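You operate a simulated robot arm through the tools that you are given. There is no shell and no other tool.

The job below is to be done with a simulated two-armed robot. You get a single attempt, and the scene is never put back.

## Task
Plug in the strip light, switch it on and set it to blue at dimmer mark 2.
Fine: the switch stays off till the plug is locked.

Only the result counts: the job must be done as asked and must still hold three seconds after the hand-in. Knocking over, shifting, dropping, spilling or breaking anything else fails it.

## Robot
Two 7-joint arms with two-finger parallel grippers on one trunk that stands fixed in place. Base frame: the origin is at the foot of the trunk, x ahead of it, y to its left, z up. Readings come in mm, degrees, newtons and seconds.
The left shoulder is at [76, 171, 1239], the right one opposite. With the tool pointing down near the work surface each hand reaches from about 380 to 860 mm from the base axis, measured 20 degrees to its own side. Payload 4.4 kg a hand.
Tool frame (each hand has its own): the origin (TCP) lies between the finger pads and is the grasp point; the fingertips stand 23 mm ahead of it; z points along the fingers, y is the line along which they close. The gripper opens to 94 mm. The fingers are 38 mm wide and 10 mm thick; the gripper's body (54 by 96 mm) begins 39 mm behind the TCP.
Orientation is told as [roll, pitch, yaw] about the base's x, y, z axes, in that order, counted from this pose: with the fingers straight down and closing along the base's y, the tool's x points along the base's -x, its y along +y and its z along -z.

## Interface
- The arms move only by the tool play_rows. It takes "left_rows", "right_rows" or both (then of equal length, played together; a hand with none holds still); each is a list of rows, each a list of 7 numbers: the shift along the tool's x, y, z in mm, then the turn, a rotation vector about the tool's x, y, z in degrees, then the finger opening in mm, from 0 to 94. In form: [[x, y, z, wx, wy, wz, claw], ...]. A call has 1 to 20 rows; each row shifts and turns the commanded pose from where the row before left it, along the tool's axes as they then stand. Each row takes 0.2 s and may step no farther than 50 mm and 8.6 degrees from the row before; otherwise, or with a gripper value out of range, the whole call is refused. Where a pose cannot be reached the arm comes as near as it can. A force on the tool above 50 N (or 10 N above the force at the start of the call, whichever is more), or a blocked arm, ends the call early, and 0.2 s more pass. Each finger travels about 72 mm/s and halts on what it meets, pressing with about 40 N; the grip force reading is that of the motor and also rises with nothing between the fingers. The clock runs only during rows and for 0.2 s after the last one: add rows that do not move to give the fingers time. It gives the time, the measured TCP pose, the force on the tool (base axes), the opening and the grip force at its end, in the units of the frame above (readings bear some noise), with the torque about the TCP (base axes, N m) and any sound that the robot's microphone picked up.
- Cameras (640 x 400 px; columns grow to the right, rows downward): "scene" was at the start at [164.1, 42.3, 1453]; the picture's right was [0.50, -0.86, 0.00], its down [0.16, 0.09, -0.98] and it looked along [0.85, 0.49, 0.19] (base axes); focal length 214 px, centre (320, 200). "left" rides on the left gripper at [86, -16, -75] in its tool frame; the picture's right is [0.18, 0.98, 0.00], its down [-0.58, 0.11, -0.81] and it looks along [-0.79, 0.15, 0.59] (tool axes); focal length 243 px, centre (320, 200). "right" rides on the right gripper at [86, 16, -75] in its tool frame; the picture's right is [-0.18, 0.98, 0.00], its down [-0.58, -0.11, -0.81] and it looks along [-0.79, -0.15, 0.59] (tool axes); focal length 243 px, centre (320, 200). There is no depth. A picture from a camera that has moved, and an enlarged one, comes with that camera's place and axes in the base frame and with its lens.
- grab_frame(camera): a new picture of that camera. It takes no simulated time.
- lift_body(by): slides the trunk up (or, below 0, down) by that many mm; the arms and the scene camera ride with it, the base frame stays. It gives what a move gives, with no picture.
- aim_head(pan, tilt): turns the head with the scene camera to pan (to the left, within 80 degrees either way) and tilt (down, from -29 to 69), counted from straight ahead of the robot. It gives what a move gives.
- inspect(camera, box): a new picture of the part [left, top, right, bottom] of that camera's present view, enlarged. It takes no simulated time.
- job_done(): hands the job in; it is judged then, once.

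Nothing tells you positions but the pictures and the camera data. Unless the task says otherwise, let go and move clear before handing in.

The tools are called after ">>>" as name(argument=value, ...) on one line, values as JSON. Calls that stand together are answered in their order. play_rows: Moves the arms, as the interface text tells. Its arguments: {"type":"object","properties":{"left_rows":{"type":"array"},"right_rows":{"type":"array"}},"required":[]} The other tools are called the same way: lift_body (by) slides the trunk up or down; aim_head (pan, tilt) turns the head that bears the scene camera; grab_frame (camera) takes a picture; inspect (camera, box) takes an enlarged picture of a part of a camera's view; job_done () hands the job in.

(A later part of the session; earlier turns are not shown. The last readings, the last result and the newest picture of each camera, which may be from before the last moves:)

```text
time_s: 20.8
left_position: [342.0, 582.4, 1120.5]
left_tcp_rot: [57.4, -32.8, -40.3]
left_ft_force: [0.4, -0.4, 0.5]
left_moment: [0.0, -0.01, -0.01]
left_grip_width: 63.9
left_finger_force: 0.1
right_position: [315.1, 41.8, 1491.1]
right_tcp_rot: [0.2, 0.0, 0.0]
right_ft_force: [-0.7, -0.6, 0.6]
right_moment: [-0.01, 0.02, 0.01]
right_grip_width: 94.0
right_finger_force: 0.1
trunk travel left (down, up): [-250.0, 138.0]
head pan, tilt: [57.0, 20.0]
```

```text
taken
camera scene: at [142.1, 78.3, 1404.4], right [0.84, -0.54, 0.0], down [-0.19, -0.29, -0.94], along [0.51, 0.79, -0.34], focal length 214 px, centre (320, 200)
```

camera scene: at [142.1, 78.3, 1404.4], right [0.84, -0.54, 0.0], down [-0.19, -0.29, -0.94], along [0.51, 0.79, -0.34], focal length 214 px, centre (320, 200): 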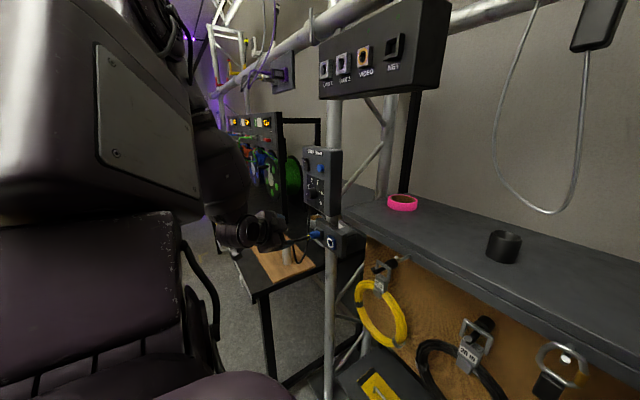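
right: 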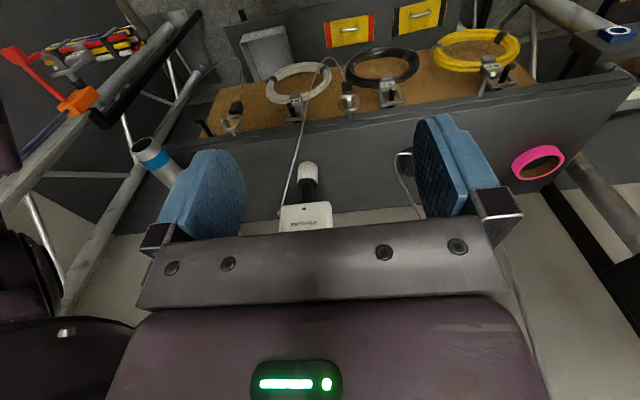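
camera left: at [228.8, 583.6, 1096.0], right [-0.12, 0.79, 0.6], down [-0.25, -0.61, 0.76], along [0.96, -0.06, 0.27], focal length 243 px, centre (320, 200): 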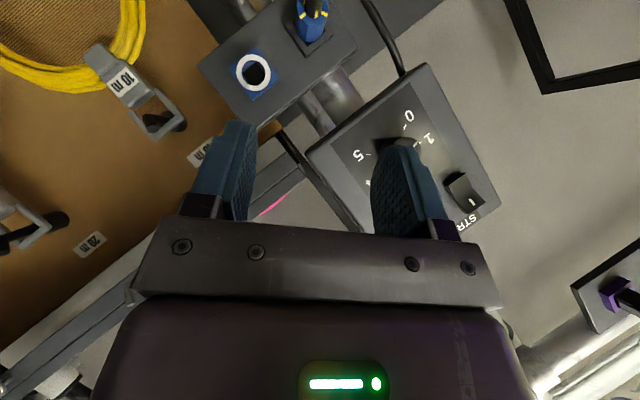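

The hand is now at a 45° roll around the plug axis and the arm found a different elbow posture without trouble. I'll approach the new pre-grasp behind the plug.

>>> play_rows(left_rows=[[2.9, -2.35, 26.9, 0, 0, 0, 64], [2.9, -2.35, 26.9, 0, 0, 0, 64], [2.9, -2.35, 26.9, 0, 0, 0, 64], [2.9, -2.35, 26.9, 0, 0, 0, 64], [0, 0, 0, 0, 0, 0, 64]])

>>> grab_frame(camera="left")

>>> inspect(camera="scene", box=[240, 180, 400, 280])

```text
time_s: 22.0
left_position: [415.5, 632.8, 1057.7]
left_tcp_rot: [57.4, -32.8, -40.2]
left_ft_force: [-0.1, -0.6, 0.8]
left_moment: [0.01, -0.03, 0.03]
left_grip_width: 63.8
left_finger_force: 0.0
right_position: [315.6, 42.4, 1491.6]
right_tcp_rot: [0.0, -0.1, -0.2]
right_ft_force: [-0.8, 0.0, 0.3]
right_moment: [0.01, -0.01, 0.01]
right_grip_width: 93.7
right_finger_force: 0.1
trunk travel left (down, up): [-250.0, 138.0]
head pan, tilt: [57.0, 20.0]
```

```text
taken
camera left: at [303.6, 632.3, 1034.0], right [-0.12, 0.79, 0.6], down [-0.25, -0.6, 0.76], along [0.96, -0.06, 0.27], focal length 243 px, centre (320, 200)
```

left: 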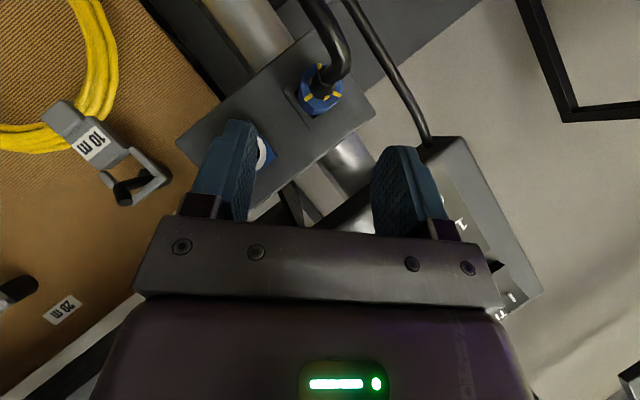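

```text
4.00 times, centred on (320, 230) of scene
camera zoom: at [142.1, 77.8, 1404.4], right [0.84, -0.54, 0.0], down [-0.19, -0.29, -0.94], along [0.51, 0.79, -0.34], focal length 858 px, centre (320, 80)
```

zoom: 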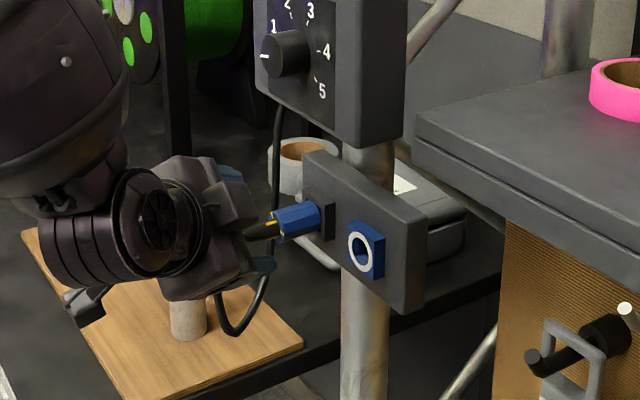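

>>> inspect(camera="left", box=[280, 50, 360, 130])

```text
5.00 times, centred on (320, 90) of left
camera zoom: at [303.6, 632.3, 1034.0], right [-0.12, 0.79, 0.6], down [-0.25, -0.6, 0.76], along [0.96, -0.06, 0.27], focal length 1213 px, centre (320, 750)
```

zoom: 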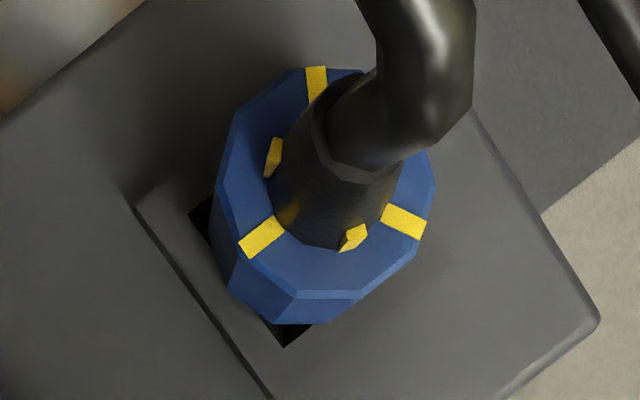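

The plug centre lines up with the fingers at this roll. I'll advance in steps.

>>> play_rows(left_rows=[[0, 0, 15, 0, 0, 0, 64], [0, 0, 15, 0, 0, 0, 64], [0, 0, 10, 0, 0, 0, 64]])

>>> play_rows(left_rows=[[0, 0, 10, 0, 0, 0, 64], [0, 0, 10, 0, 0, 0, 64], [0, 0, 10, 0, 0, 0, 64]])

>>> grab_frame(camera="left")

>>> inspect(camera="scene", box=[280, 200, 380, 280])

```text
time_s: 22.8
left_position: [446.9, 650.2, 1040.6]
left_tcp_rot: [57.4, -32.8, -40.2]
left_ft_force: [-1.0, 0.3, -0.4]
left_moment: [-0.02, 0.0, 0.0]
left_grip_width: 64.1
left_finger_force: 0.1
right_position: [315.8, 42.0, 1490.7]
right_tcp_rot: [0.1, 0.0, -0.1]
right_ft_force: [-1.1, 0.1, 1.0]
right_moment: [0.02, 0.02, -0.02]
right_grip_width: 94.0
right_finger_force: 0.0
trunk travel left (down, up): [-250.0, 138.0]
head pan, tilt: [57.0, 20.0]
```

```text
time_s: 23.6
left_position: [470.6, 662.5, 1025.8]
left_tcp_rot: [57.3, -32.9, -40.1]
left_ft_force: [0.1, -0.1, 0.3]
left_moment: [-0.02, 0.0, 0.0]
left_grip_width: 64.0
left_finger_force: 0.0
right_position: [316.3, 41.9, 1490.2]
right_tcp_rot: [-0.1, 0.1, -0.1]
right_ft_force: [0.3, -0.2, -0.3]
right_moment: [0.01, 0.05, 0.0]
right_grip_width: 94.0
right_finger_force: 0.0
trunk travel left (down, up): [-250.0, 138.0]
head pan, tilt: [57.0, 20.0]
```

```text
taken
camera left: at [358.0, 664.2, 1002.1], right [-0.12, 0.79, 0.6], down [-0.25, -0.6, 0.76], along [0.96, -0.06, 0.27], focal length 243 px, centre (320, 200)
```

left: 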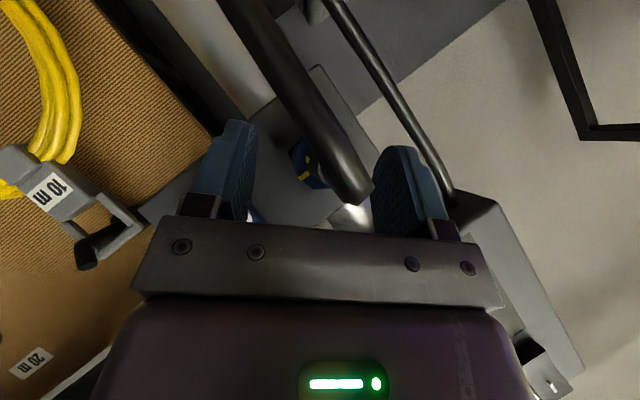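

```text
5.00 times, centred on (330, 240) of scene
camera zoom: at [142.8, 78.6, 1404.2], right [0.84, -0.54, 0.0], down [-0.19, -0.29, -0.94], along [0.51, 0.79, -0.34], focal length 1072 px, centre (270, 0)
```

zoom: 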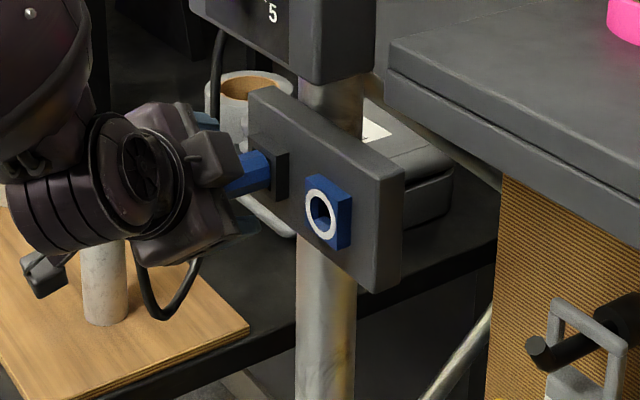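

>>> play_rows(left_rows=[[0, 0, 8, 0, 0, 0, 64], [0, 0, 0, 0, 0, 0, 64], [0, 0, 0, 0, 0, 0, 40], [0, 0, 0, 0, 0, 0, 10], [0, 0, 0, 0, 0, 0, 10], [0, 0, 0, 0, 0, 0, 10]])

>>> grab_frame(camera="left")

>>> inspect(camera="scene", box=[280, 200, 380, 280])

```text
time_s: 25.0
left_position: [475.5, 666.7, 1022.2]
left_tcp_rot: [57.6, -32.8, -40.3]
left_ft_force: [0.9, 5.1, 4.8]
left_moment: [0.02, -0.09, 0.13]
left_grip_width: 28.1
left_finger_force: 39.7
right_position: [314.6, 42.4, 1491.5]
right_tcp_rot: [0.1, 0.0, -0.2]
right_ft_force: [-0.4, 0.4, -0.5]
right_moment: [0.01, 0.0, 0.0]
right_grip_width: 93.9
right_finger_force: 0.1
trunk travel left (down, up): [-250.0, 138.0]
head pan, tilt: [57.0, 20.0]
```

```text
taken
camera left: at [363.7, 667.9, 999.0], right [-0.12, 0.79, 0.6], down [-0.25, -0.61, 0.76], along [0.96, -0.06, 0.27], focal length 243 px, centre (320, 200)
```

left: 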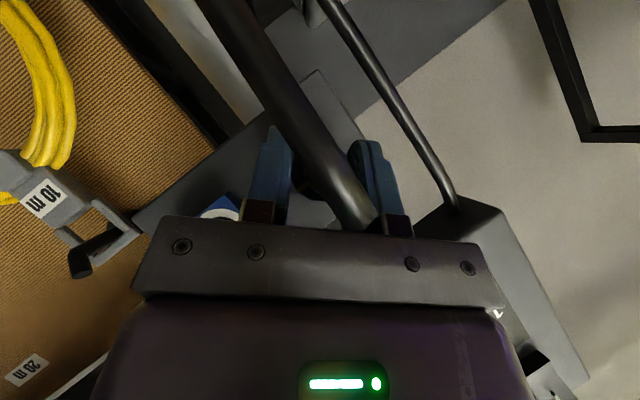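

```text
5.00 times, centred on (330, 240) of scene
camera zoom: at [142.1, 78.5, 1404.4], right [0.84, -0.54, 0.0], down [-0.19, -0.29, -0.94], along [0.51, 0.79, -0.34], focal length 1072 px, centre (270, 0)
```

zoom: 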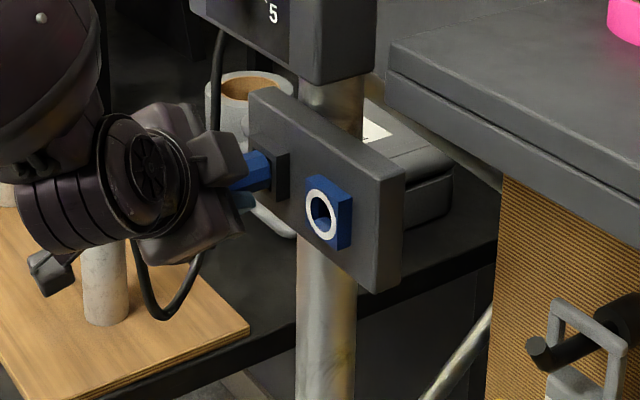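

Plug gripped: opening 28.1 mm at 39.7 N. I'll pull it straight out along −x, watching the force.

>>> play_rows(left_rows=[[3.2, 0, -3.83, 0, 0, 0, 10], [3.2, 0, -3.83, 0, 0, 0, 10], [3.2, 0, -3.83, 0, 0, 0, 10], [3.2, 0, -3.83, 0, 0, 0, 10]])

>>> inspect(camera="scene", box=[280, 200, 380, 280])

```text
time_s: 26.0
left_position: [456.5, 666.6, 1022.7]
left_tcp_rot: [57.3, -32.8, -40.3]
left_ft_force: [-0.9, 0.9, 0.5]
left_moment: [0.0, 0.04, 0.05]
left_grip_width: 28.2
left_finger_force: 40.3
right_position: [315.6, 42.3, 1491.2]
right_tcp_rot: [0.0, -0.1, -0.1]
right_ft_force: [-0.2, 0.1, -0.1]
right_moment: [0.01, 0.01, -0.01]
right_grip_width: 94.1
right_finger_force: 0.1
trunk travel left (down, up): [-250.0, 138.0]
head pan, tilt: [57.0, 20.0]
```

```text
5.00 times, centred on (330, 240) of scene
camera zoom: at [142.5, 78.3, 1404.3], right [0.84, -0.54, 0.0], down [-0.19, -0.29, -0.94], along [0.51, 0.79, -0.34], focal length 1072 px, centre (270, 0)
```

zoom: 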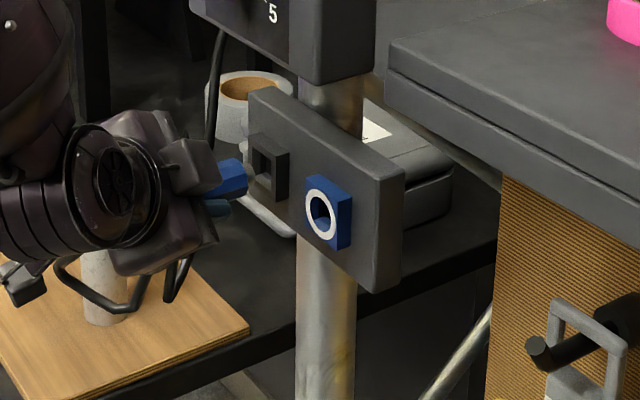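

The plug slid out freely. I'll draw it back another 20 mm and carry it 75 mm to the right, in front of the socket.

>>> play_rows(left_rows=[[6.43, 0, -7.66, 0, 0, 0, 10], [6.43, 0, -7.66, 0, 0, 0, 10], [-8.13, -10.6, -6.82, 0, 0, 0, 10], [-8.13, -10.6, -6.82, 0, 0, 0, 10]])

>>> play_rows(left_rows=[[-8.13, -10.6, -6.82, 0, 0, 0, 10], [-8.13, -10.6, -6.82, 0, 0, 0, 10], [-8.13, -10.6, -6.82, 0, 0, 0, 10], [0, 0, 0, 0, 0, 0, 10]])

>>> grab_frame(camera="left")

>>> inspect(camera="scene", box=[280, 200, 380, 280])

```text
time_s: 27.0
left_position: [437.1, 636.3, 1021.9]
left_tcp_rot: [57.4, -32.8, -40.3]
left_ft_force: [-1.2, -0.3, -0.4]
left_moment: [0.01, 0.01, 0.03]
left_grip_width: 28.3
left_finger_force: 40.8
right_position: [314.9, 42.5, 1491.2]
right_tcp_rot: [0.1, 0.1, -0.1]
right_ft_force: [0.2, 0.7, 0.3]
right_moment: [0.02, 0.01, -0.01]
right_grip_width: 94.1
right_finger_force: 0.0
trunk travel left (down, up): [-250.0, 138.0]
head pan, tilt: [57.0, 20.0]
```

```text
time_s: 28.0
left_position: [435.7, 592.5, 1022.6]
left_tcp_rot: [57.3, -32.9, -40.2]
left_ft_force: [-1.1, 0.2, 0.6]
left_moment: [-0.03, 0.02, 0.03]
left_grip_width: 28.2
left_finger_force: 40.1
right_position: [314.6, 43.6, 1491.1]
right_tcp_rot: [0.0, 0.0, -0.1]
right_ft_force: [-0.4, -0.3, 0.0]
right_moment: [-0.03, 0.01, 0.0]
right_grip_width: 94.1
right_finger_force: 0.1
trunk travel left (down, up): [-250.0, 138.0]
head pan, tilt: [57.0, 20.0]
```

```text
taken
camera left: at [322.9, 593.4, 998.2], right [-0.12, 0.79, 0.6], down [-0.25, -0.6, 0.76], along [0.96, -0.06, 0.27], focal length 243 px, centre (320, 200)
```

left: 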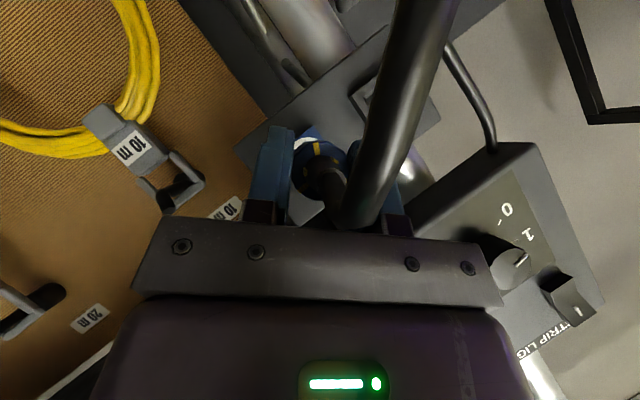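

```text
5.00 times, centred on (330, 240) of scene
camera zoom: at [141.7, 79.2, 1404.4], right [0.84, -0.54, 0.0], down [-0.19, -0.29, -0.94], along [0.51, 0.79, -0.34], focal length 1072 px, centre (270, 0)
```

zoom: 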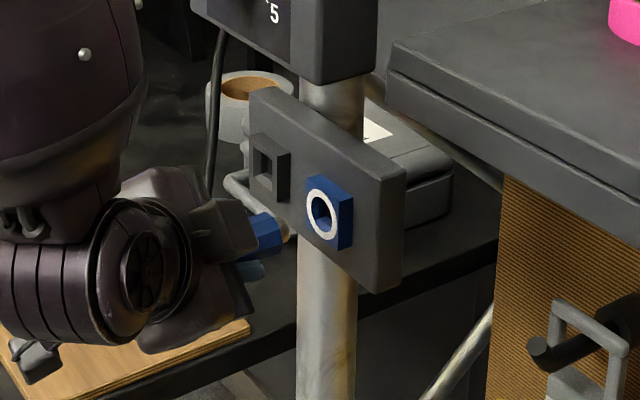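

>>> inspect(camera="left", box=[260, 100, 380, 220])

>>> inspect(camera="scene", box=[318, 230, 358, 262])

```text
3.33 times, centred on (320, 160) of left
camera zoom: at [322.9, 593.4, 998.2], right [-0.12, 0.79, 0.6], down [-0.25, -0.6, 0.76], along [0.96, -0.06, 0.27], focal length 809 px, centre (320, 333)
```

zoom: 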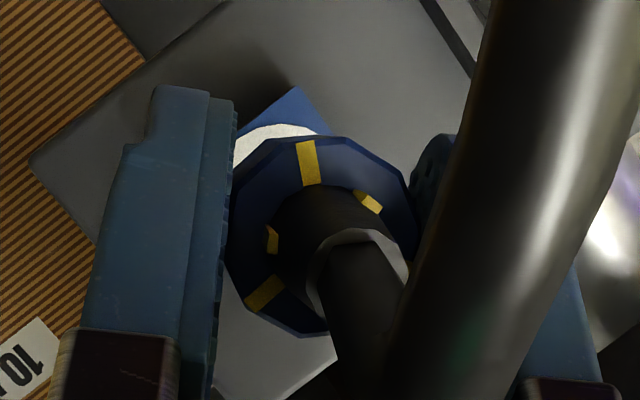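

```text
12.50 times, centred on (338, 246) of scene
camera zoom: at [141.7, 79.2, 1404.4], right [0.84, -0.54, 0.0], down [-0.19, -0.29, -0.94], along [0.51, 0.79, -0.34], focal length 2681 px, centre (95, -375)
```

zoom: 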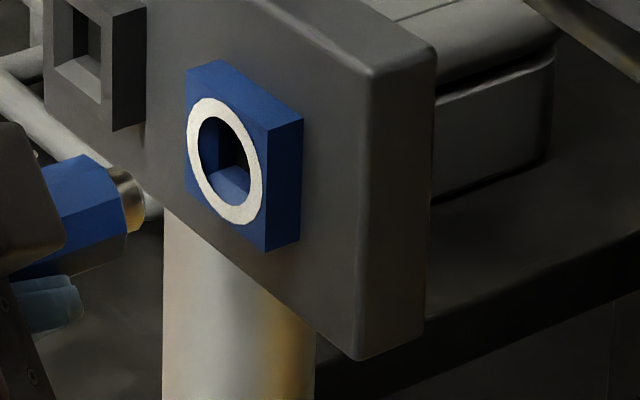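

The plug has a metallic nose and sits on the socket axis (estimated y≈595, z≈1019.5). The nose tip is about 27 mm short of the ring. I'll push in along +x gently.

>>> play_rows(left_rows=[[-4.5, 0, 5.36, 0, 0, 0, 10], [-4.5, 0, 5.36, 0, 0, 0, 10], [-4.5, 0, 5.36, 0, 0, 0, 10], [0, 0, 0, 0, 0, 0, 10]])

>>> inspect(camera="scene", box=[318, 230, 358, 262])

>>> inspect(camera="left", box=[260, 100, 380, 220])

```text
time_s: 29.0
left_position: [455.9, 592.4, 1022.8]
left_tcp_rot: [57.3, -33.0, -40.6]
left_ft_force: [0.3, 0.1, -0.2]
left_moment: [-0.01, 0.04, -0.02]
left_grip_width: 27.9
left_finger_force: 40.7
right_position: [315.1, 42.7, 1490.8]
right_tcp_rot: [0.2, -0.1, -0.1]
right_ft_force: [0.3, -0.6, 0.2]
right_moment: [0.0, -0.01, 0.0]
right_grip_width: 94.1
right_finger_force: 0.0
trunk travel left (down, up): [-250.0, 138.0]
head pan, tilt: [57.0, 20.0]
```

```text
12.50 times, centred on (338, 246) of scene
camera zoom: at [142.6, 78.0, 1404.3], right [0.84, -0.54, 0.0], down [-0.19, -0.29, -0.94], along [0.51, 0.79, -0.34], focal length 2681 px, centre (95, -375)
```

zoom: 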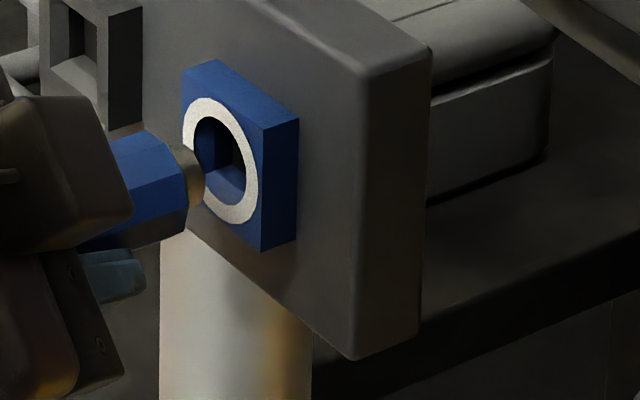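

```text
3.33 times, centred on (320, 160) of left
camera zoom: at [344.0, 594.4, 998.4], right [-0.11, 0.8, 0.59], down [-0.25, -0.6, 0.76], along [0.96, -0.06, 0.27], focal length 809 px, centre (320, 333)
```

zoom: 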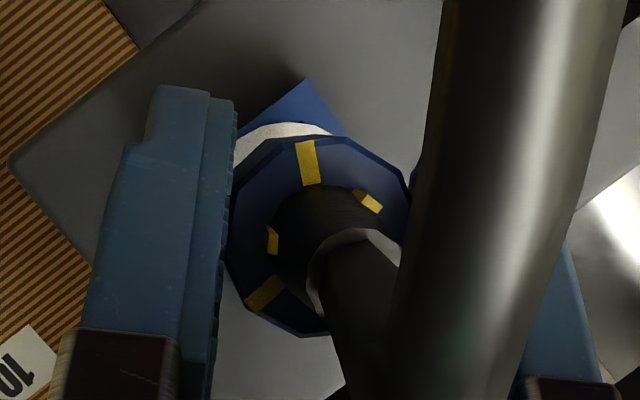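

The nose looks coaxial with the ring. I'll continue inserting in small steps while watching the force.

>>> play_rows(left_rows=[[-2.57, 0, 3.06, 0, 0, 0, 10], [-2.57, 0, 3.06, 0, 0, 0, 10], [-1.93, 0, 2.3, 0, 0, 0, 10]])

>>> inspect(camera="scene", box=[318, 230, 358, 262])

```text
time_s: 29.8
left_position: [463.3, 596.9, 1023.2]
left_tcp_rot: [57.2, -33.0, -40.5]
left_ft_force: [-0.2, 0.7, -0.8]
left_moment: [0.0, -0.01, 0.02]
left_grip_width: 28.0
left_finger_force: 40.3
left hand out of reach, approached as far as the arm can: row 1, 3
right_position: [315.7, 42.0, 1490.2]
right_tcp_rot: [0.2, 0.1, -0.1]
right_ft_force: [0.7, 0.6, 0.1]
right_moment: [0.03, 0.0, -0.02]
right_grip_width: 93.9
right_finger_force: 0.1
trunk travel left (down, up): [-250.0, 138.0]
head pan, tilt: [57.0, 20.0]
```

```text
12.50 times, centred on (338, 246) of scene
camera zoom: at [142.5, 78.3, 1404.3], right [0.84, -0.54, 0.0], down [-0.19, -0.29, -0.94], along [0.51, 0.79, -0.34], focal length 2681 px, centre (95, -375)
```

zoom: 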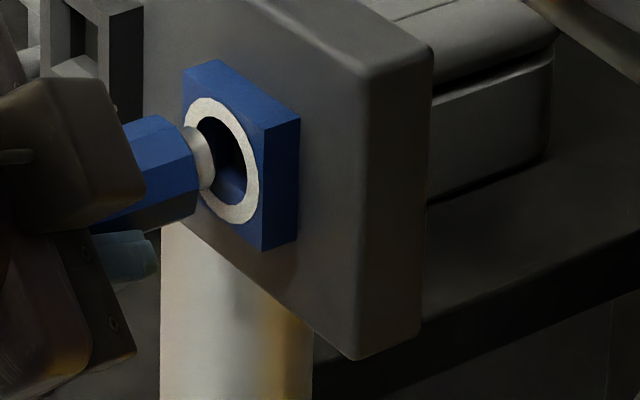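

The arm ran out of reach again just as the nose entered, and drifted about 4 mm sideways. I'll back out and lower the trunk so the shoulder is nearer the socket's height, re-raising the hand to match, to change the arm geometry.

>>> play_rows(left_rows=[[3.2, 0, -3.83, 0, 0, 0, 10], [6.43, 0, -7.66, 0, 0, 0, 10], [9.64, 0, -11.5, 0, 0, 0, 10], [0, 0, 0, 0, 0, 0, 10]])

>>> grab_frame(camera="scene")

>>> grab_frame(camera="left")

```text
time_s: 30.8
left_position: [432.9, 597.0, 1023.1]
left_tcp_rot: [57.2, -32.9, -40.3]
left_ft_force: [0.3, 0.1, 0.8]
left_moment: [-0.02, 0.02, 0.01]
left_grip_width: 27.9
left_finger_force: 40.3
right_position: [315.6, 43.0, 1492.0]
right_tcp_rot: [0.1, 0.1, -0.1]
right_ft_force: [-0.7, -0.7, -0.3]
right_moment: [-0.02, 0.08, -0.01]
right_grip_width: 94.2
right_finger_force: 0.1
trunk travel left (down, up): [-250.0, 138.0]
head pan, tilt: [57.0, 20.0]
```

```text
taken
camera scene: at [143.0, 78.2, 1404.2], right [0.84, -0.54, 0.0], down [-0.19, -0.29, -0.94], along [0.51, 0.79, -0.34], focal length 214 px, centre (320, 200)
```

scene: 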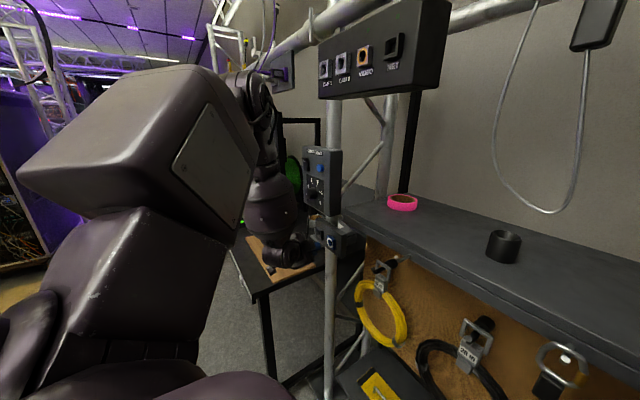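

```text
taken
camera left: at [321.3, 598.9, 998.7], right [-0.12, 0.79, 0.6], down [-0.25, -0.6, 0.76], along [0.96, -0.06, 0.27], focal length 243 px, centre (320, 200)
```

left: 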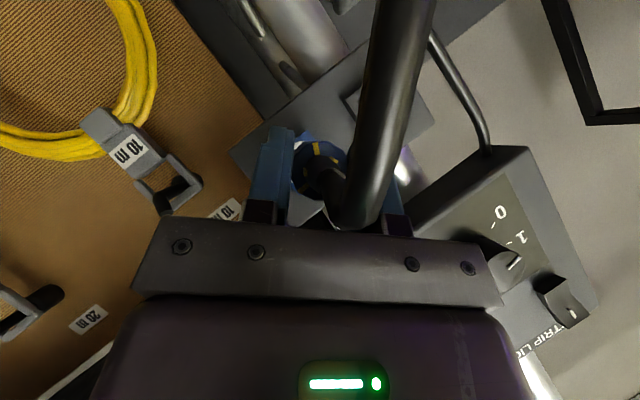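

The elbow is now high, with the forearm coming straight down. I'll lower the trunk 60 mm and raise the hand by the same amount, then check how the arm behaves.

>>> lift_body(by=-60)

>>> play_rows(left_rows=[[-8.13, 10.6, -6.82, 0, 0, 0, 10], [-8.13, 10.6, -6.82, 0, 0, 0, 10], [-8.13, 10.6, -6.82, 0, 0, 0, 10], [-8.13, 10.6, -6.82, 0, 0, 0, 10], [0, 0, 0, 0, 0, 0, 10]])

>>> grab_frame(camera="scene")

```text
time_s: 31.8
left_position: [433.2, 597.2, 964.4]
left_tcp_rot: [57.5, -33.0, -40.2]
left_ft_force: [-1.2, 0.2, -0.1]
left_moment: [-0.02, 0.03, -0.05]
left_grip_width: 28.0
left_finger_force: 39.6
right_position: [313.2, 42.4, 1432.7]
right_tcp_rot: [0.1, -0.2, 0.0]
right_ft_force: [-0.7, 0.4, -0.1]
right_moment: [0.0, -0.05, -0.01]
right_grip_width: 94.0
right_finger_force: 0.0
trunk travel left (down, up): [-190.0, 198.0]
head pan, tilt: [57.0, 20.0]
```

```text
time_s: 33.0
left_position: [433.7, 599.5, 1023.4]
left_tcp_rot: [57.4, -32.8, -40.2]
left_ft_force: [0.0, 0.2, 0.3]
left_moment: [-0.02, 0.02, -0.02]
left_grip_width: 28.1
left_finger_force: 39.8
right_position: [316.9, 43.0, 1430.2]
right_tcp_rot: [0.0, 0.1, -0.1]
right_ft_force: [0.0, 0.3, 0.3]
right_moment: [0.01, 0.02, -0.01]
right_grip_width: 94.0
right_finger_force: 0.1
trunk travel left (down, up): [-190.0, 198.0]
head pan, tilt: [57.0, 20.0]
```

```text
taken
camera scene: at [190.9, 78.6, 1339.3], right [0.84, -0.54, 0.0], down [-0.19, -0.29, -0.94], along [0.51, 0.79, -0.34], focal length 214 px, centre (320, 200)
```

scene: 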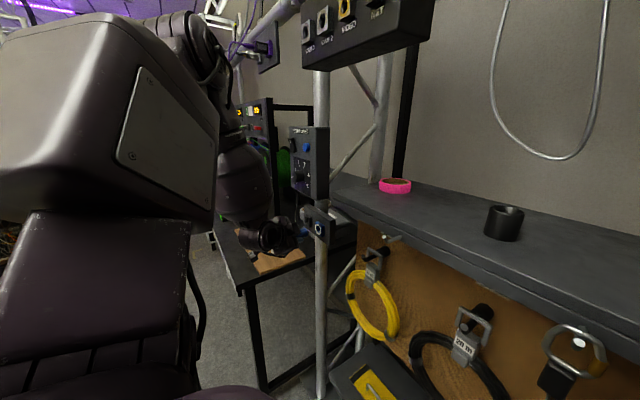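

>>> inspect(camera="left", box=[250, 90, 390, 220])

>>> inspect(camera="scene", box=[275, 190, 345, 260])

```text
3.08 times, centred on (320, 155) of left
camera zoom: at [321.3, 599.5, 998.7], right [-0.12, 0.79, 0.6], down [-0.25, -0.6, 0.76], along [0.96, -0.06, 0.27], focal length 746 px, centre (320, 338)
```

zoom: 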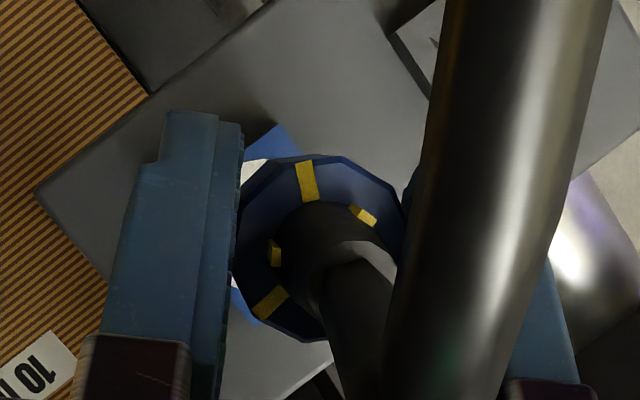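

```text
5.71 times, centred on (310, 225) of scene
camera zoom: at [190.9, 78.6, 1339.3], right [0.84, -0.54, 0.0], down [-0.19, -0.29, -0.94], along [0.51, 0.79, -0.34], focal length 1226 px, centre (377, 57)
```

zoom: 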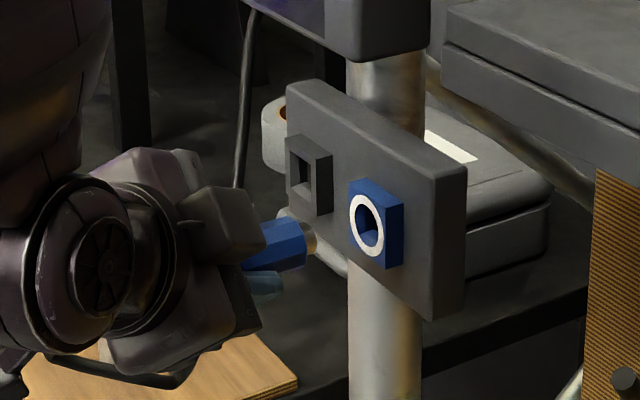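

>>> play_rows(left_rows=[[-3.25, -4.24, -2.73, 0, 0, 0, 10], [-6.43, 0, 7.66, 0, 0, 0, 10], [-6.43, 0, 7.66, 0, 0, 0, 10], [0, 0, 0, 0, 0, 0, 10]])

>>> inspect(camera="left", box=[250, 90, 390, 220])

>>> inspect(camera="scene", box=[300, 205, 340, 240])

```text
time_s: 34.0
left_position: [453.6, 590.7, 1022.9]
left_tcp_rot: [57.3, -32.8, -40.2]
left_ft_force: [0.1, 0.1, -0.9]
left_moment: [0.0, 0.04, 0.02]
left_grip_width: 27.9
left_finger_force: 40.3
right_position: [316.6, 42.2, 1430.4]
right_tcp_rot: [0.2, 0.0, 0.0]
right_ft_force: [-0.5, -0.1, -0.8]
right_moment: [0.02, -0.03, 0.0]
right_grip_width: 94.2
right_finger_force: 0.0
trunk travel left (down, up): [-190.0, 198.0]
head pan, tilt: [57.0, 20.0]
```

```text
3.08 times, centred on (320, 155) of left
camera zoom: at [341.1, 592.9, 998.4], right [-0.12, 0.79, 0.6], down [-0.25, -0.6, 0.76], along [0.96, -0.06, 0.27], focal length 746 px, centre (320, 338)
```

zoom: 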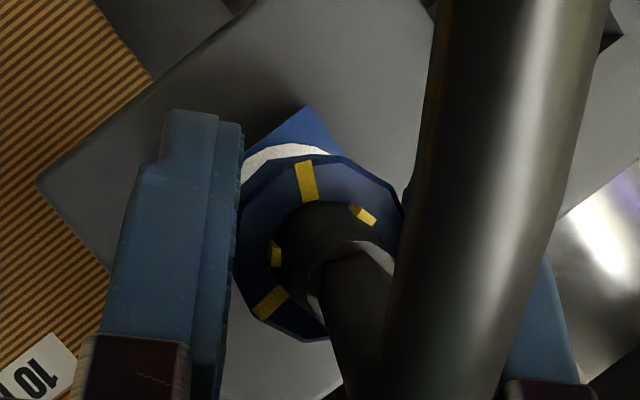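

```text
11.43 times, centred on (320, 222) of scene
camera zoom: at [190.5, 78.3, 1339.5], right [0.84, -0.54, 0.0], down [-0.19, -0.29, -0.94], along [0.51, 0.79, -0.34], focal length 2451 px, centre (320, -57)
```

zoom: 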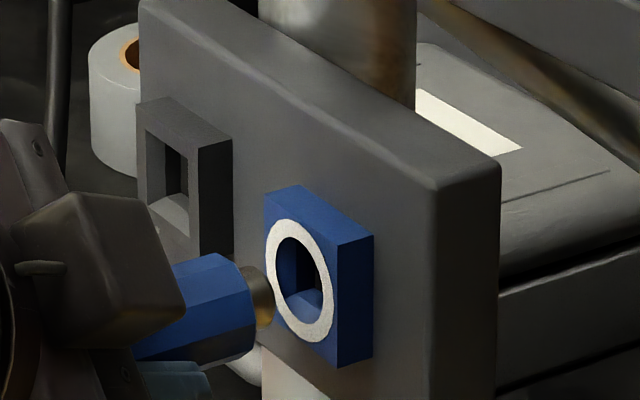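

The nose tip is roughly 15 mm short of the ring and about 1 mm low. I'll correct that and push on in small steps, stopping to check reach.

>>> play_rows(left_rows=[[-0.54, 0.71, -0.45, 0, 0, 0, 10], [-1.93, 0, 2.3, 0, 0, 0, 10], [-1.93, 0, 2.3, 0, 0, 0, 10], [-1.93, 0, 2.3, 0, 0, 0, 10]])

>>> inspect(camera="scene", box=[300, 205, 340, 240])

```text
time_s: 35.0
left_position: [461.9, 591.7, 1023.9]
left_tcp_rot: [57.3, -32.8, -40.3]
left_ft_force: [0.0, 0.2, 0.5]
left_moment: [-0.01, 0.05, 0.0]
left_grip_width: 27.8
left_finger_force: 40.2
right_position: [316.5, 42.6, 1431.0]
right_tcp_rot: [0.1, 0.1, -0.1]
right_ft_force: [-0.5, 0.4, 0.1]
right_moment: [0.03, 0.0, 0.0]
right_grip_width: 93.9
right_finger_force: 0.0
trunk travel left (down, up): [-190.0, 198.0]
head pan, tilt: [57.0, 20.0]
```

```text
11.43 times, centred on (320, 222) of scene
camera zoom: at [190.6, 78.4, 1339.4], right [0.84, -0.54, 0.0], down [-0.19, -0.29, -0.94], along [0.51, 0.79, -0.34], focal length 2451 px, centre (320, -57)
```

zoom: 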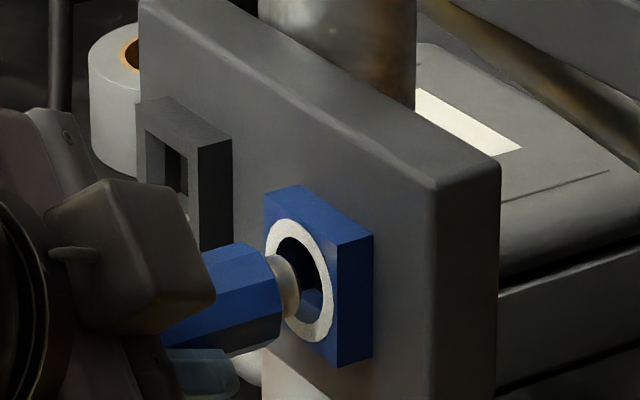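

Reach is fine now. I'll continue pushing into the socket.

>>> play_rows(left_rows=[[-1.93, 0, 2.3, 0, 0, 0, 10], [-1.93, 0, 2.3, 0, 0, 0, 10], [-1.29, 0, 1.53, 0, 0, 0, 10]])

>>> inspect(camera="scene", box=[300, 205, 340, 240])

```text
time_s: 35.8
left_position: [470.0, 591.5, 1023.1]
left_tcp_rot: [57.3, -32.9, -40.1]
left_ft_force: [-0.4, 0.3, 0.1]
left_moment: [-0.01, 0.02, -0.02]
left_grip_width: 28.0
left_finger_force: 39.6
right_position: [315.1, 43.0, 1430.5]
right_tcp_rot: [0.1, 0.1, 0.0]
right_ft_force: [-0.6, -1.0, 0.6]
right_moment: [-0.04, -0.03, -0.02]
right_grip_width: 94.0
right_finger_force: 0.1
trunk travel left (down, up): [-190.0, 198.0]
head pan, tilt: [57.0, 20.0]
```

```text
11.43 times, centred on (320, 222) of scene
camera zoom: at [190.5, 78.4, 1339.4], right [0.84, -0.54, 0.0], down [-0.19, -0.29, -0.94], along [0.51, 0.79, -0.34], focal length 2451 px, centre (320, -57)
```

zoom: 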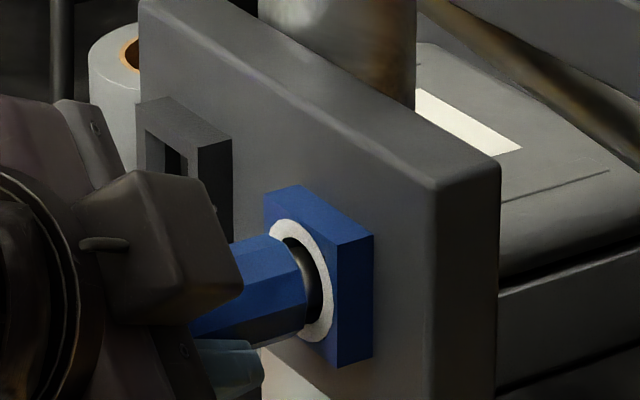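

>>> play_rows(left_rows=[[-1.29, 0, 1.53, 0, 0, 0, 10], [-1.29, 0, 1.53, 0, 0, 0, 10], [-1.29, 0, 1.53, 0, 0, 0, 10]])

>>> inspect(camera="scene", box=[300, 205, 340, 240])

```text
time_s: 36.6
left_position: [475.7, 591.8, 1024.4]
left_tcp_rot: [57.3, -32.7, -40.4]
left_ft_force: [0.0, 0.0, 0.9]
left_moment: [0.03, 0.04, 0.0]
left_grip_width: 28.0
left_finger_force: 39.8
right_position: [315.9, 42.9, 1430.3]
right_tcp_rot: [0.1, 0.1, -0.1]
right_ft_force: [0.4, 0.0, -1.2]
right_moment: [0.0, -0.04, -0.01]
right_grip_width: 94.0
right_finger_force: 0.1
trunk travel left (down, up): [-190.0, 198.0]
head pan, tilt: [57.0, 20.0]
```

```text
11.43 times, centred on (320, 222) of scene
camera zoom: at [190.6, 78.3, 1339.4], right [0.84, -0.54, 0.0], down [-0.19, -0.29, -0.94], along [0.51, 0.79, -0.34], focal length 2451 px, centre (320, -57)
```

zoom: 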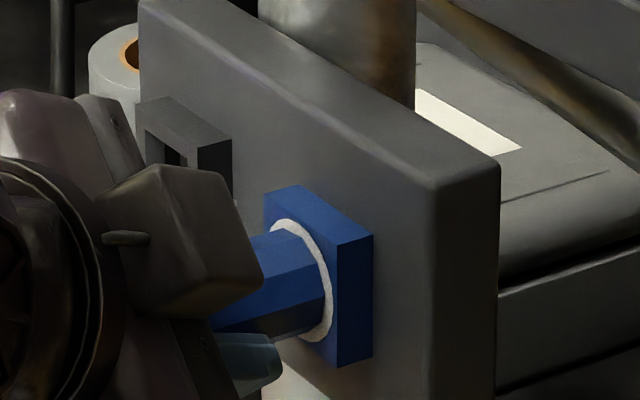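

>>> play_rows(left_rows=[[-1.29, 0, 1.53, 0, 0, 0, 10], [-1.29, 0, 1.53, 0, 0, 0, 10], [-0.64, 0, 0.77, 0, 0, 0, 10]])

>>> inspect(camera="scene", box=[300, 205, 340, 240])

>>> grab_frame(camera="left")

```text
time_s: 37.4
left_position: [477.4, 591.6, 1023.4]
left_tcp_rot: [57.1, -32.8, -39.9]
left_ft_force: [-28.1, -7.0, -4.5]
left_moment: [-0.01, 0.22, 0.0]
left_grip_width: 28.5
left_finger_force: 40.4
right_position: [312.9, 42.0, 1431.0]
right_tcp_rot: [0.1, -0.1, -0.1]
right_ft_force: [0.1, -0.1, 0.5]
right_moment: [0.0, 0.03, 0.0]
right_grip_width: 93.8
right_finger_force: 0.0
trunk travel left (down, up): [-190.0, 198.0]
head pan, tilt: [57.0, 20.0]
```

```text
11.43 times, centred on (320, 222) of scene
camera zoom: at [187.8, 77.9, 1339.8], right [0.84, -0.54, 0.0], down [-0.18, -0.29, -0.94], along [0.51, 0.79, -0.34], focal length 2451 px, centre (320, -57)
```

zoom: 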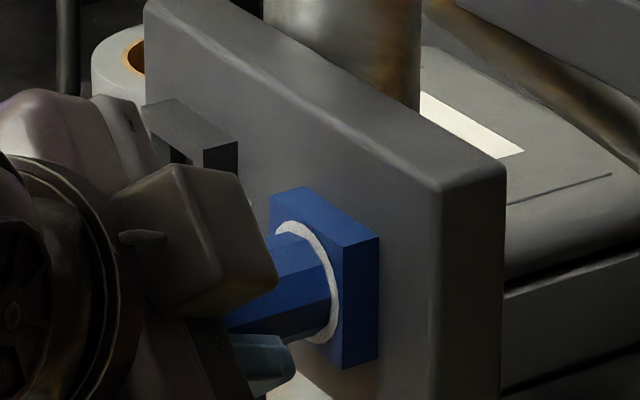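

```text
taken
camera left: at [365.4, 592.7, 999.7], right [-0.12, 0.8, 0.59], down [-0.24, -0.6, 0.76], along [0.96, -0.05, 0.26], focal length 243 px, centre (320, 200)
```

left: 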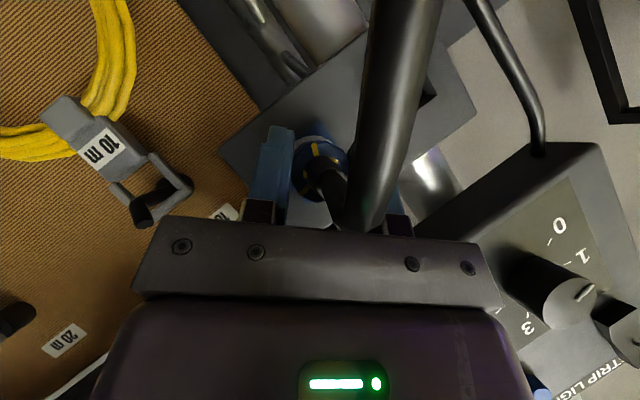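

The plug met firm resistance (28 N) with its collar flush against the ring, so it appears seated. I'll ease the push slightly and twist clockwise about the plug axis in small steps, watching torque, reach and sound.

>>> play_rows(left_rows=[[0.8, 0, -0.95, 0, 0, 0, 10], [0, -0.36, 0, -3.21, 0, 3.83, 10], [0, -0.36, 0, -3.21, 0, 3.83, 10], [0, 0, 0, 0, 0, 0, 10]])

>>> inspect(camera="left", box=[250, 90, 390, 220])

```text
time_s: 38.4
left_position: [470.0, 602.2, 1024.1]
left_tcp_rot: [66.0, -26.1, -45.2]
left_ft_force: [7.3, -28.3, -13.7]
left_moment: [-0.05, 0.64, -1.48]
left_grip_width: 31.3
left_finger_force: 39.8
left hand out of reach, approached as far as the arm can: row 2, 3
right_position: [315.8, 39.9, 1429.4]
right_tcp_rot: [0.2, 0.0, -0.1]
right_ft_force: [0.1, -0.5, 0.7]
right_moment: [-0.02, -0.02, -0.02]
right_grip_width: 93.9
right_finger_force: 0.0
trunk travel left (down, up): [-190.0, 198.0]
head pan, tilt: [57.0, 20.0]
```

```text
3.08 times, centred on (320, 155) of left
camera zoom: at [357.4, 609.3, 1000.8], right [-0.11, 0.68, 0.72], down [-0.26, -0.72, 0.64], along [0.96, -0.11, 0.25], focal length 746 px, centre (320, 338)
```

zoom: 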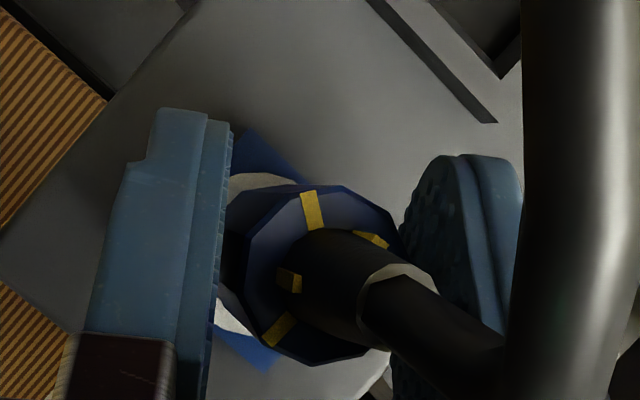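

The arm ran out of reach while twisting and pulled the hand off-axis by about 10 mm. I'll turn back to the reachable 45° roll and re-centre before anything else.

>>> play_rows(left_rows=[[-2, -1.5, 0.3, 3.21, 0, -3.83, 10], [-2, -1.5, 0.3, 3.21, 0, -3.83, 10], [0, 0, 0, 0, 0, 0, 10]])

>>> inspect(camera="left", box=[250, 90, 390, 220])

>>> inspect(camera="scene", box=[300, 205, 340, 240])

```text
time_s: 39.2
left_position: [467.9, 600.8, 1021.4]
left_tcp_rot: [57.1, -32.7, -40.0]
left_ft_force: [-14.8, -16.0, -13.4]
left_moment: [0.07, 0.58, -0.83]
left_grip_width: 28.4
left_finger_force: 40.3
right_position: [315.0, 41.9, 1430.8]
right_tcp_rot: [0.1, 0.0, -0.1]
right_ft_force: [0.4, 0.2, 0.4]
right_moment: [-0.01, 0.0, -0.02]
right_grip_width: 93.8
right_finger_force: 0.0
trunk travel left (down, up): [-190.0, 198.0]
head pan, tilt: [57.0, 20.0]
```

```text
3.08 times, centred on (320, 155) of left
camera zoom: at [356.1, 601.9, 998.0], right [-0.12, 0.8, 0.59], down [-0.24, -0.6, 0.76], along [0.96, -0.05, 0.26], focal length 746 px, centre (320, 338)
```

zoom: 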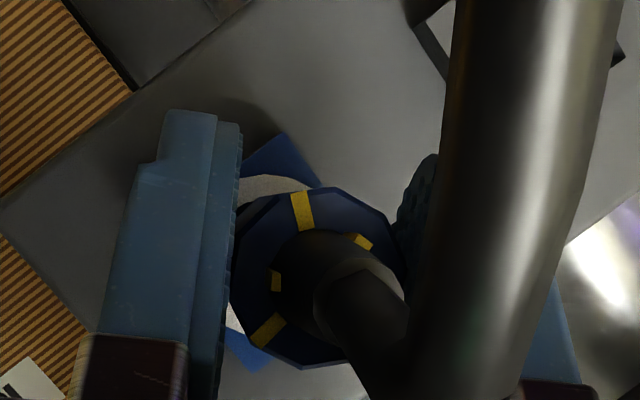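

```text
11.43 times, centred on (320, 222) of scene
camera zoom: at [189.6, 77.6, 1339.5], right [0.84, -0.54, 0.0], down [-0.19, -0.29, -0.94], along [0.51, 0.79, -0.34], focal length 2451 px, centre (320, -57)
```

zoom: 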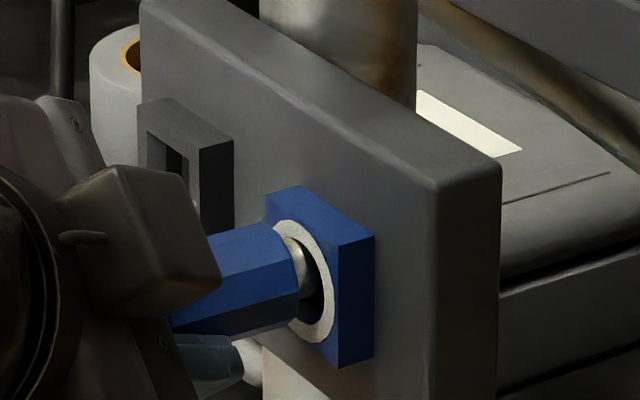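

The plug is still gripped but partly out and slightly skewed. I'll withdraw it clear of the socket before changing the arm posture.

>>> play_rows(left_rows=[[3.2, 0, -3.83, 0, 0, 0, 10], [6.43, 0, -7.66, 0, 0, 0, 10], [9.64, 0, -11.5, 0, 0, 0, 10], [0, 0, 0, 0, 0, 0, 10]])

>>> grab_frame(camera="left")

>>> inspect(camera="left", box=[250, 90, 390, 220])

>>> grab_frame(camera="scene")

```text
time_s: 40.2
left_position: [440.4, 601.3, 1022.5]
left_tcp_rot: [57.4, -32.8, -40.3]
left_ft_force: [-0.3, 0.4, -1.1]
left_moment: [0.03, 0.02, -0.02]
left_grip_width: 27.5
left_finger_force: 40.2
right_position: [315.7, 41.3, 1430.4]
right_tcp_rot: [0.1, 0.1, -0.1]
right_ft_force: [-0.1, 0.1, -0.1]
right_moment: [-0.03, 0.0, 0.03]
right_grip_width: 94.1
right_finger_force: 0.0
trunk travel left (down, up): [-190.0, 198.0]
head pan, tilt: [57.0, 20.0]
```

```text
taken
camera left: at [328.8, 603.0, 998.9], right [-0.12, 0.79, 0.6], down [-0.25, -0.61, 0.76], along [0.96, -0.06, 0.27], focal length 243 px, centre (320, 200)
```

left: 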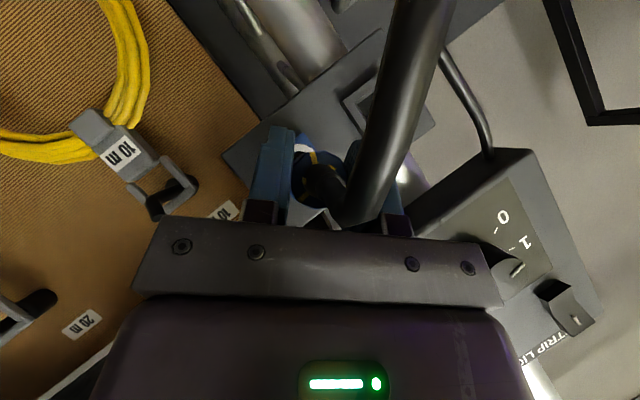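

```text
3.08 times, centred on (320, 155) of left
camera zoom: at [328.8, 603.0, 998.9], right [-0.12, 0.79, 0.6], down [-0.25, -0.61, 0.76], along [0.96, -0.06, 0.27], focal length 746 px, centre (320, 338)
```

zoom: 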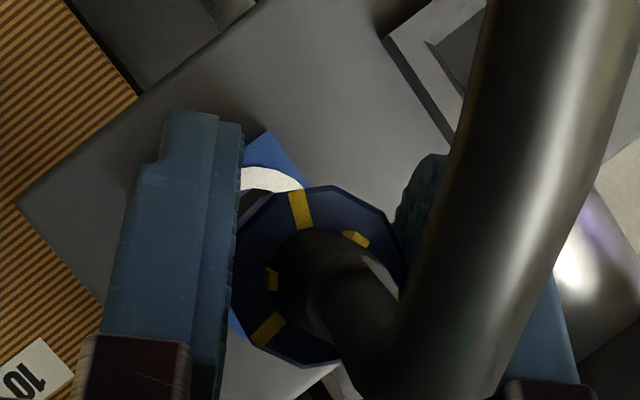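

```text
taken
camera scene: at [190.5, 78.4, 1339.5], right [0.84, -0.54, 0.0], down [-0.19, -0.29, -0.94], along [0.51, 0.79, -0.34], focal length 214 px, centre (320, 200)
```

scene: 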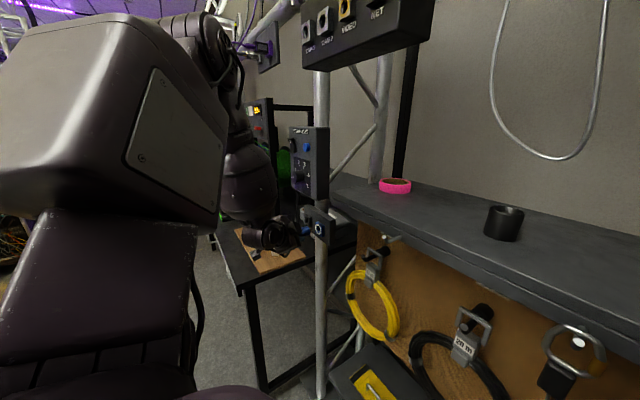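

The plug is still well held, only slightly shifted in the grip. From the limits hit so far, lowering the trunk further (which also brings the shoulders forward) should give room to twist, so I'll lower 60 mm more and raise the hand back.

>>> lift_body(by=-60)

>>> play_rows(left_rows=[[-8.13, 10.6, -6.82, 0, 0, 0, 10], [-8.13, 10.6, -6.82, 0, 0, 0, 10], [-8.13, 10.6, -6.82, 0, 0, 0, 10], [-8.13, 10.6, -6.82, 0, 0, 0, 10], [0, 0, 0, 0, 0, 0, 10]])

>>> grab_frame(camera="scene")

```text
time_s: 41.2
left_position: [439.1, 601.8, 963.7]
left_tcp_rot: [57.6, -32.8, -40.3]
left_ft_force: [-1.8, 1.1, -1.4]
left_moment: [-0.03, 0.04, -0.02]
left_grip_width: 28.0
left_finger_force: 40.5
right_position: [311.7, 41.6, 1371.6]
right_tcp_rot: [0.1, -0.2, -0.1]
right_ft_force: [-0.3, -0.1, -0.2]
right_moment: [0.01, 0.01, -0.01]
right_grip_width: 94.2
right_finger_force: 0.0
trunk travel left (down, up): [-130.0, 258.0]
head pan, tilt: [57.0, 20.0]
```

```text
time_s: 42.4
left_position: [441.3, 601.0, 1023.3]
left_tcp_rot: [57.2, -32.6, -40.2]
left_ft_force: [0.5, 0.8, 0.0]
left_moment: [-0.01, 0.03, 0.0]
left_grip_width: 27.7
left_finger_force: 40.2
right_position: [317.7, 42.0, 1369.8]
right_tcp_rot: [0.2, 0.2, -0.1]
right_ft_force: [0.2, 0.3, -0.5]
right_moment: [-0.01, 0.05, -0.01]
right_grip_width: 94.4
right_finger_force: 0.0
trunk travel left (down, up): [-130.0, 258.0]
head pan, tilt: [57.0, 20.0]
```

```text
taken
camera scene: at [251.8, 78.3, 1269.1], right [0.84, -0.54, 0.0], down [-0.19, -0.29, -0.94], along [0.51, 0.79, -0.34], focal length 214 px, centre (320, 200)
```

scene: 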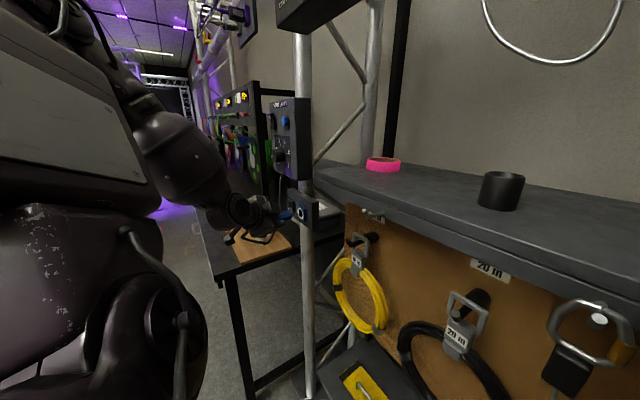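

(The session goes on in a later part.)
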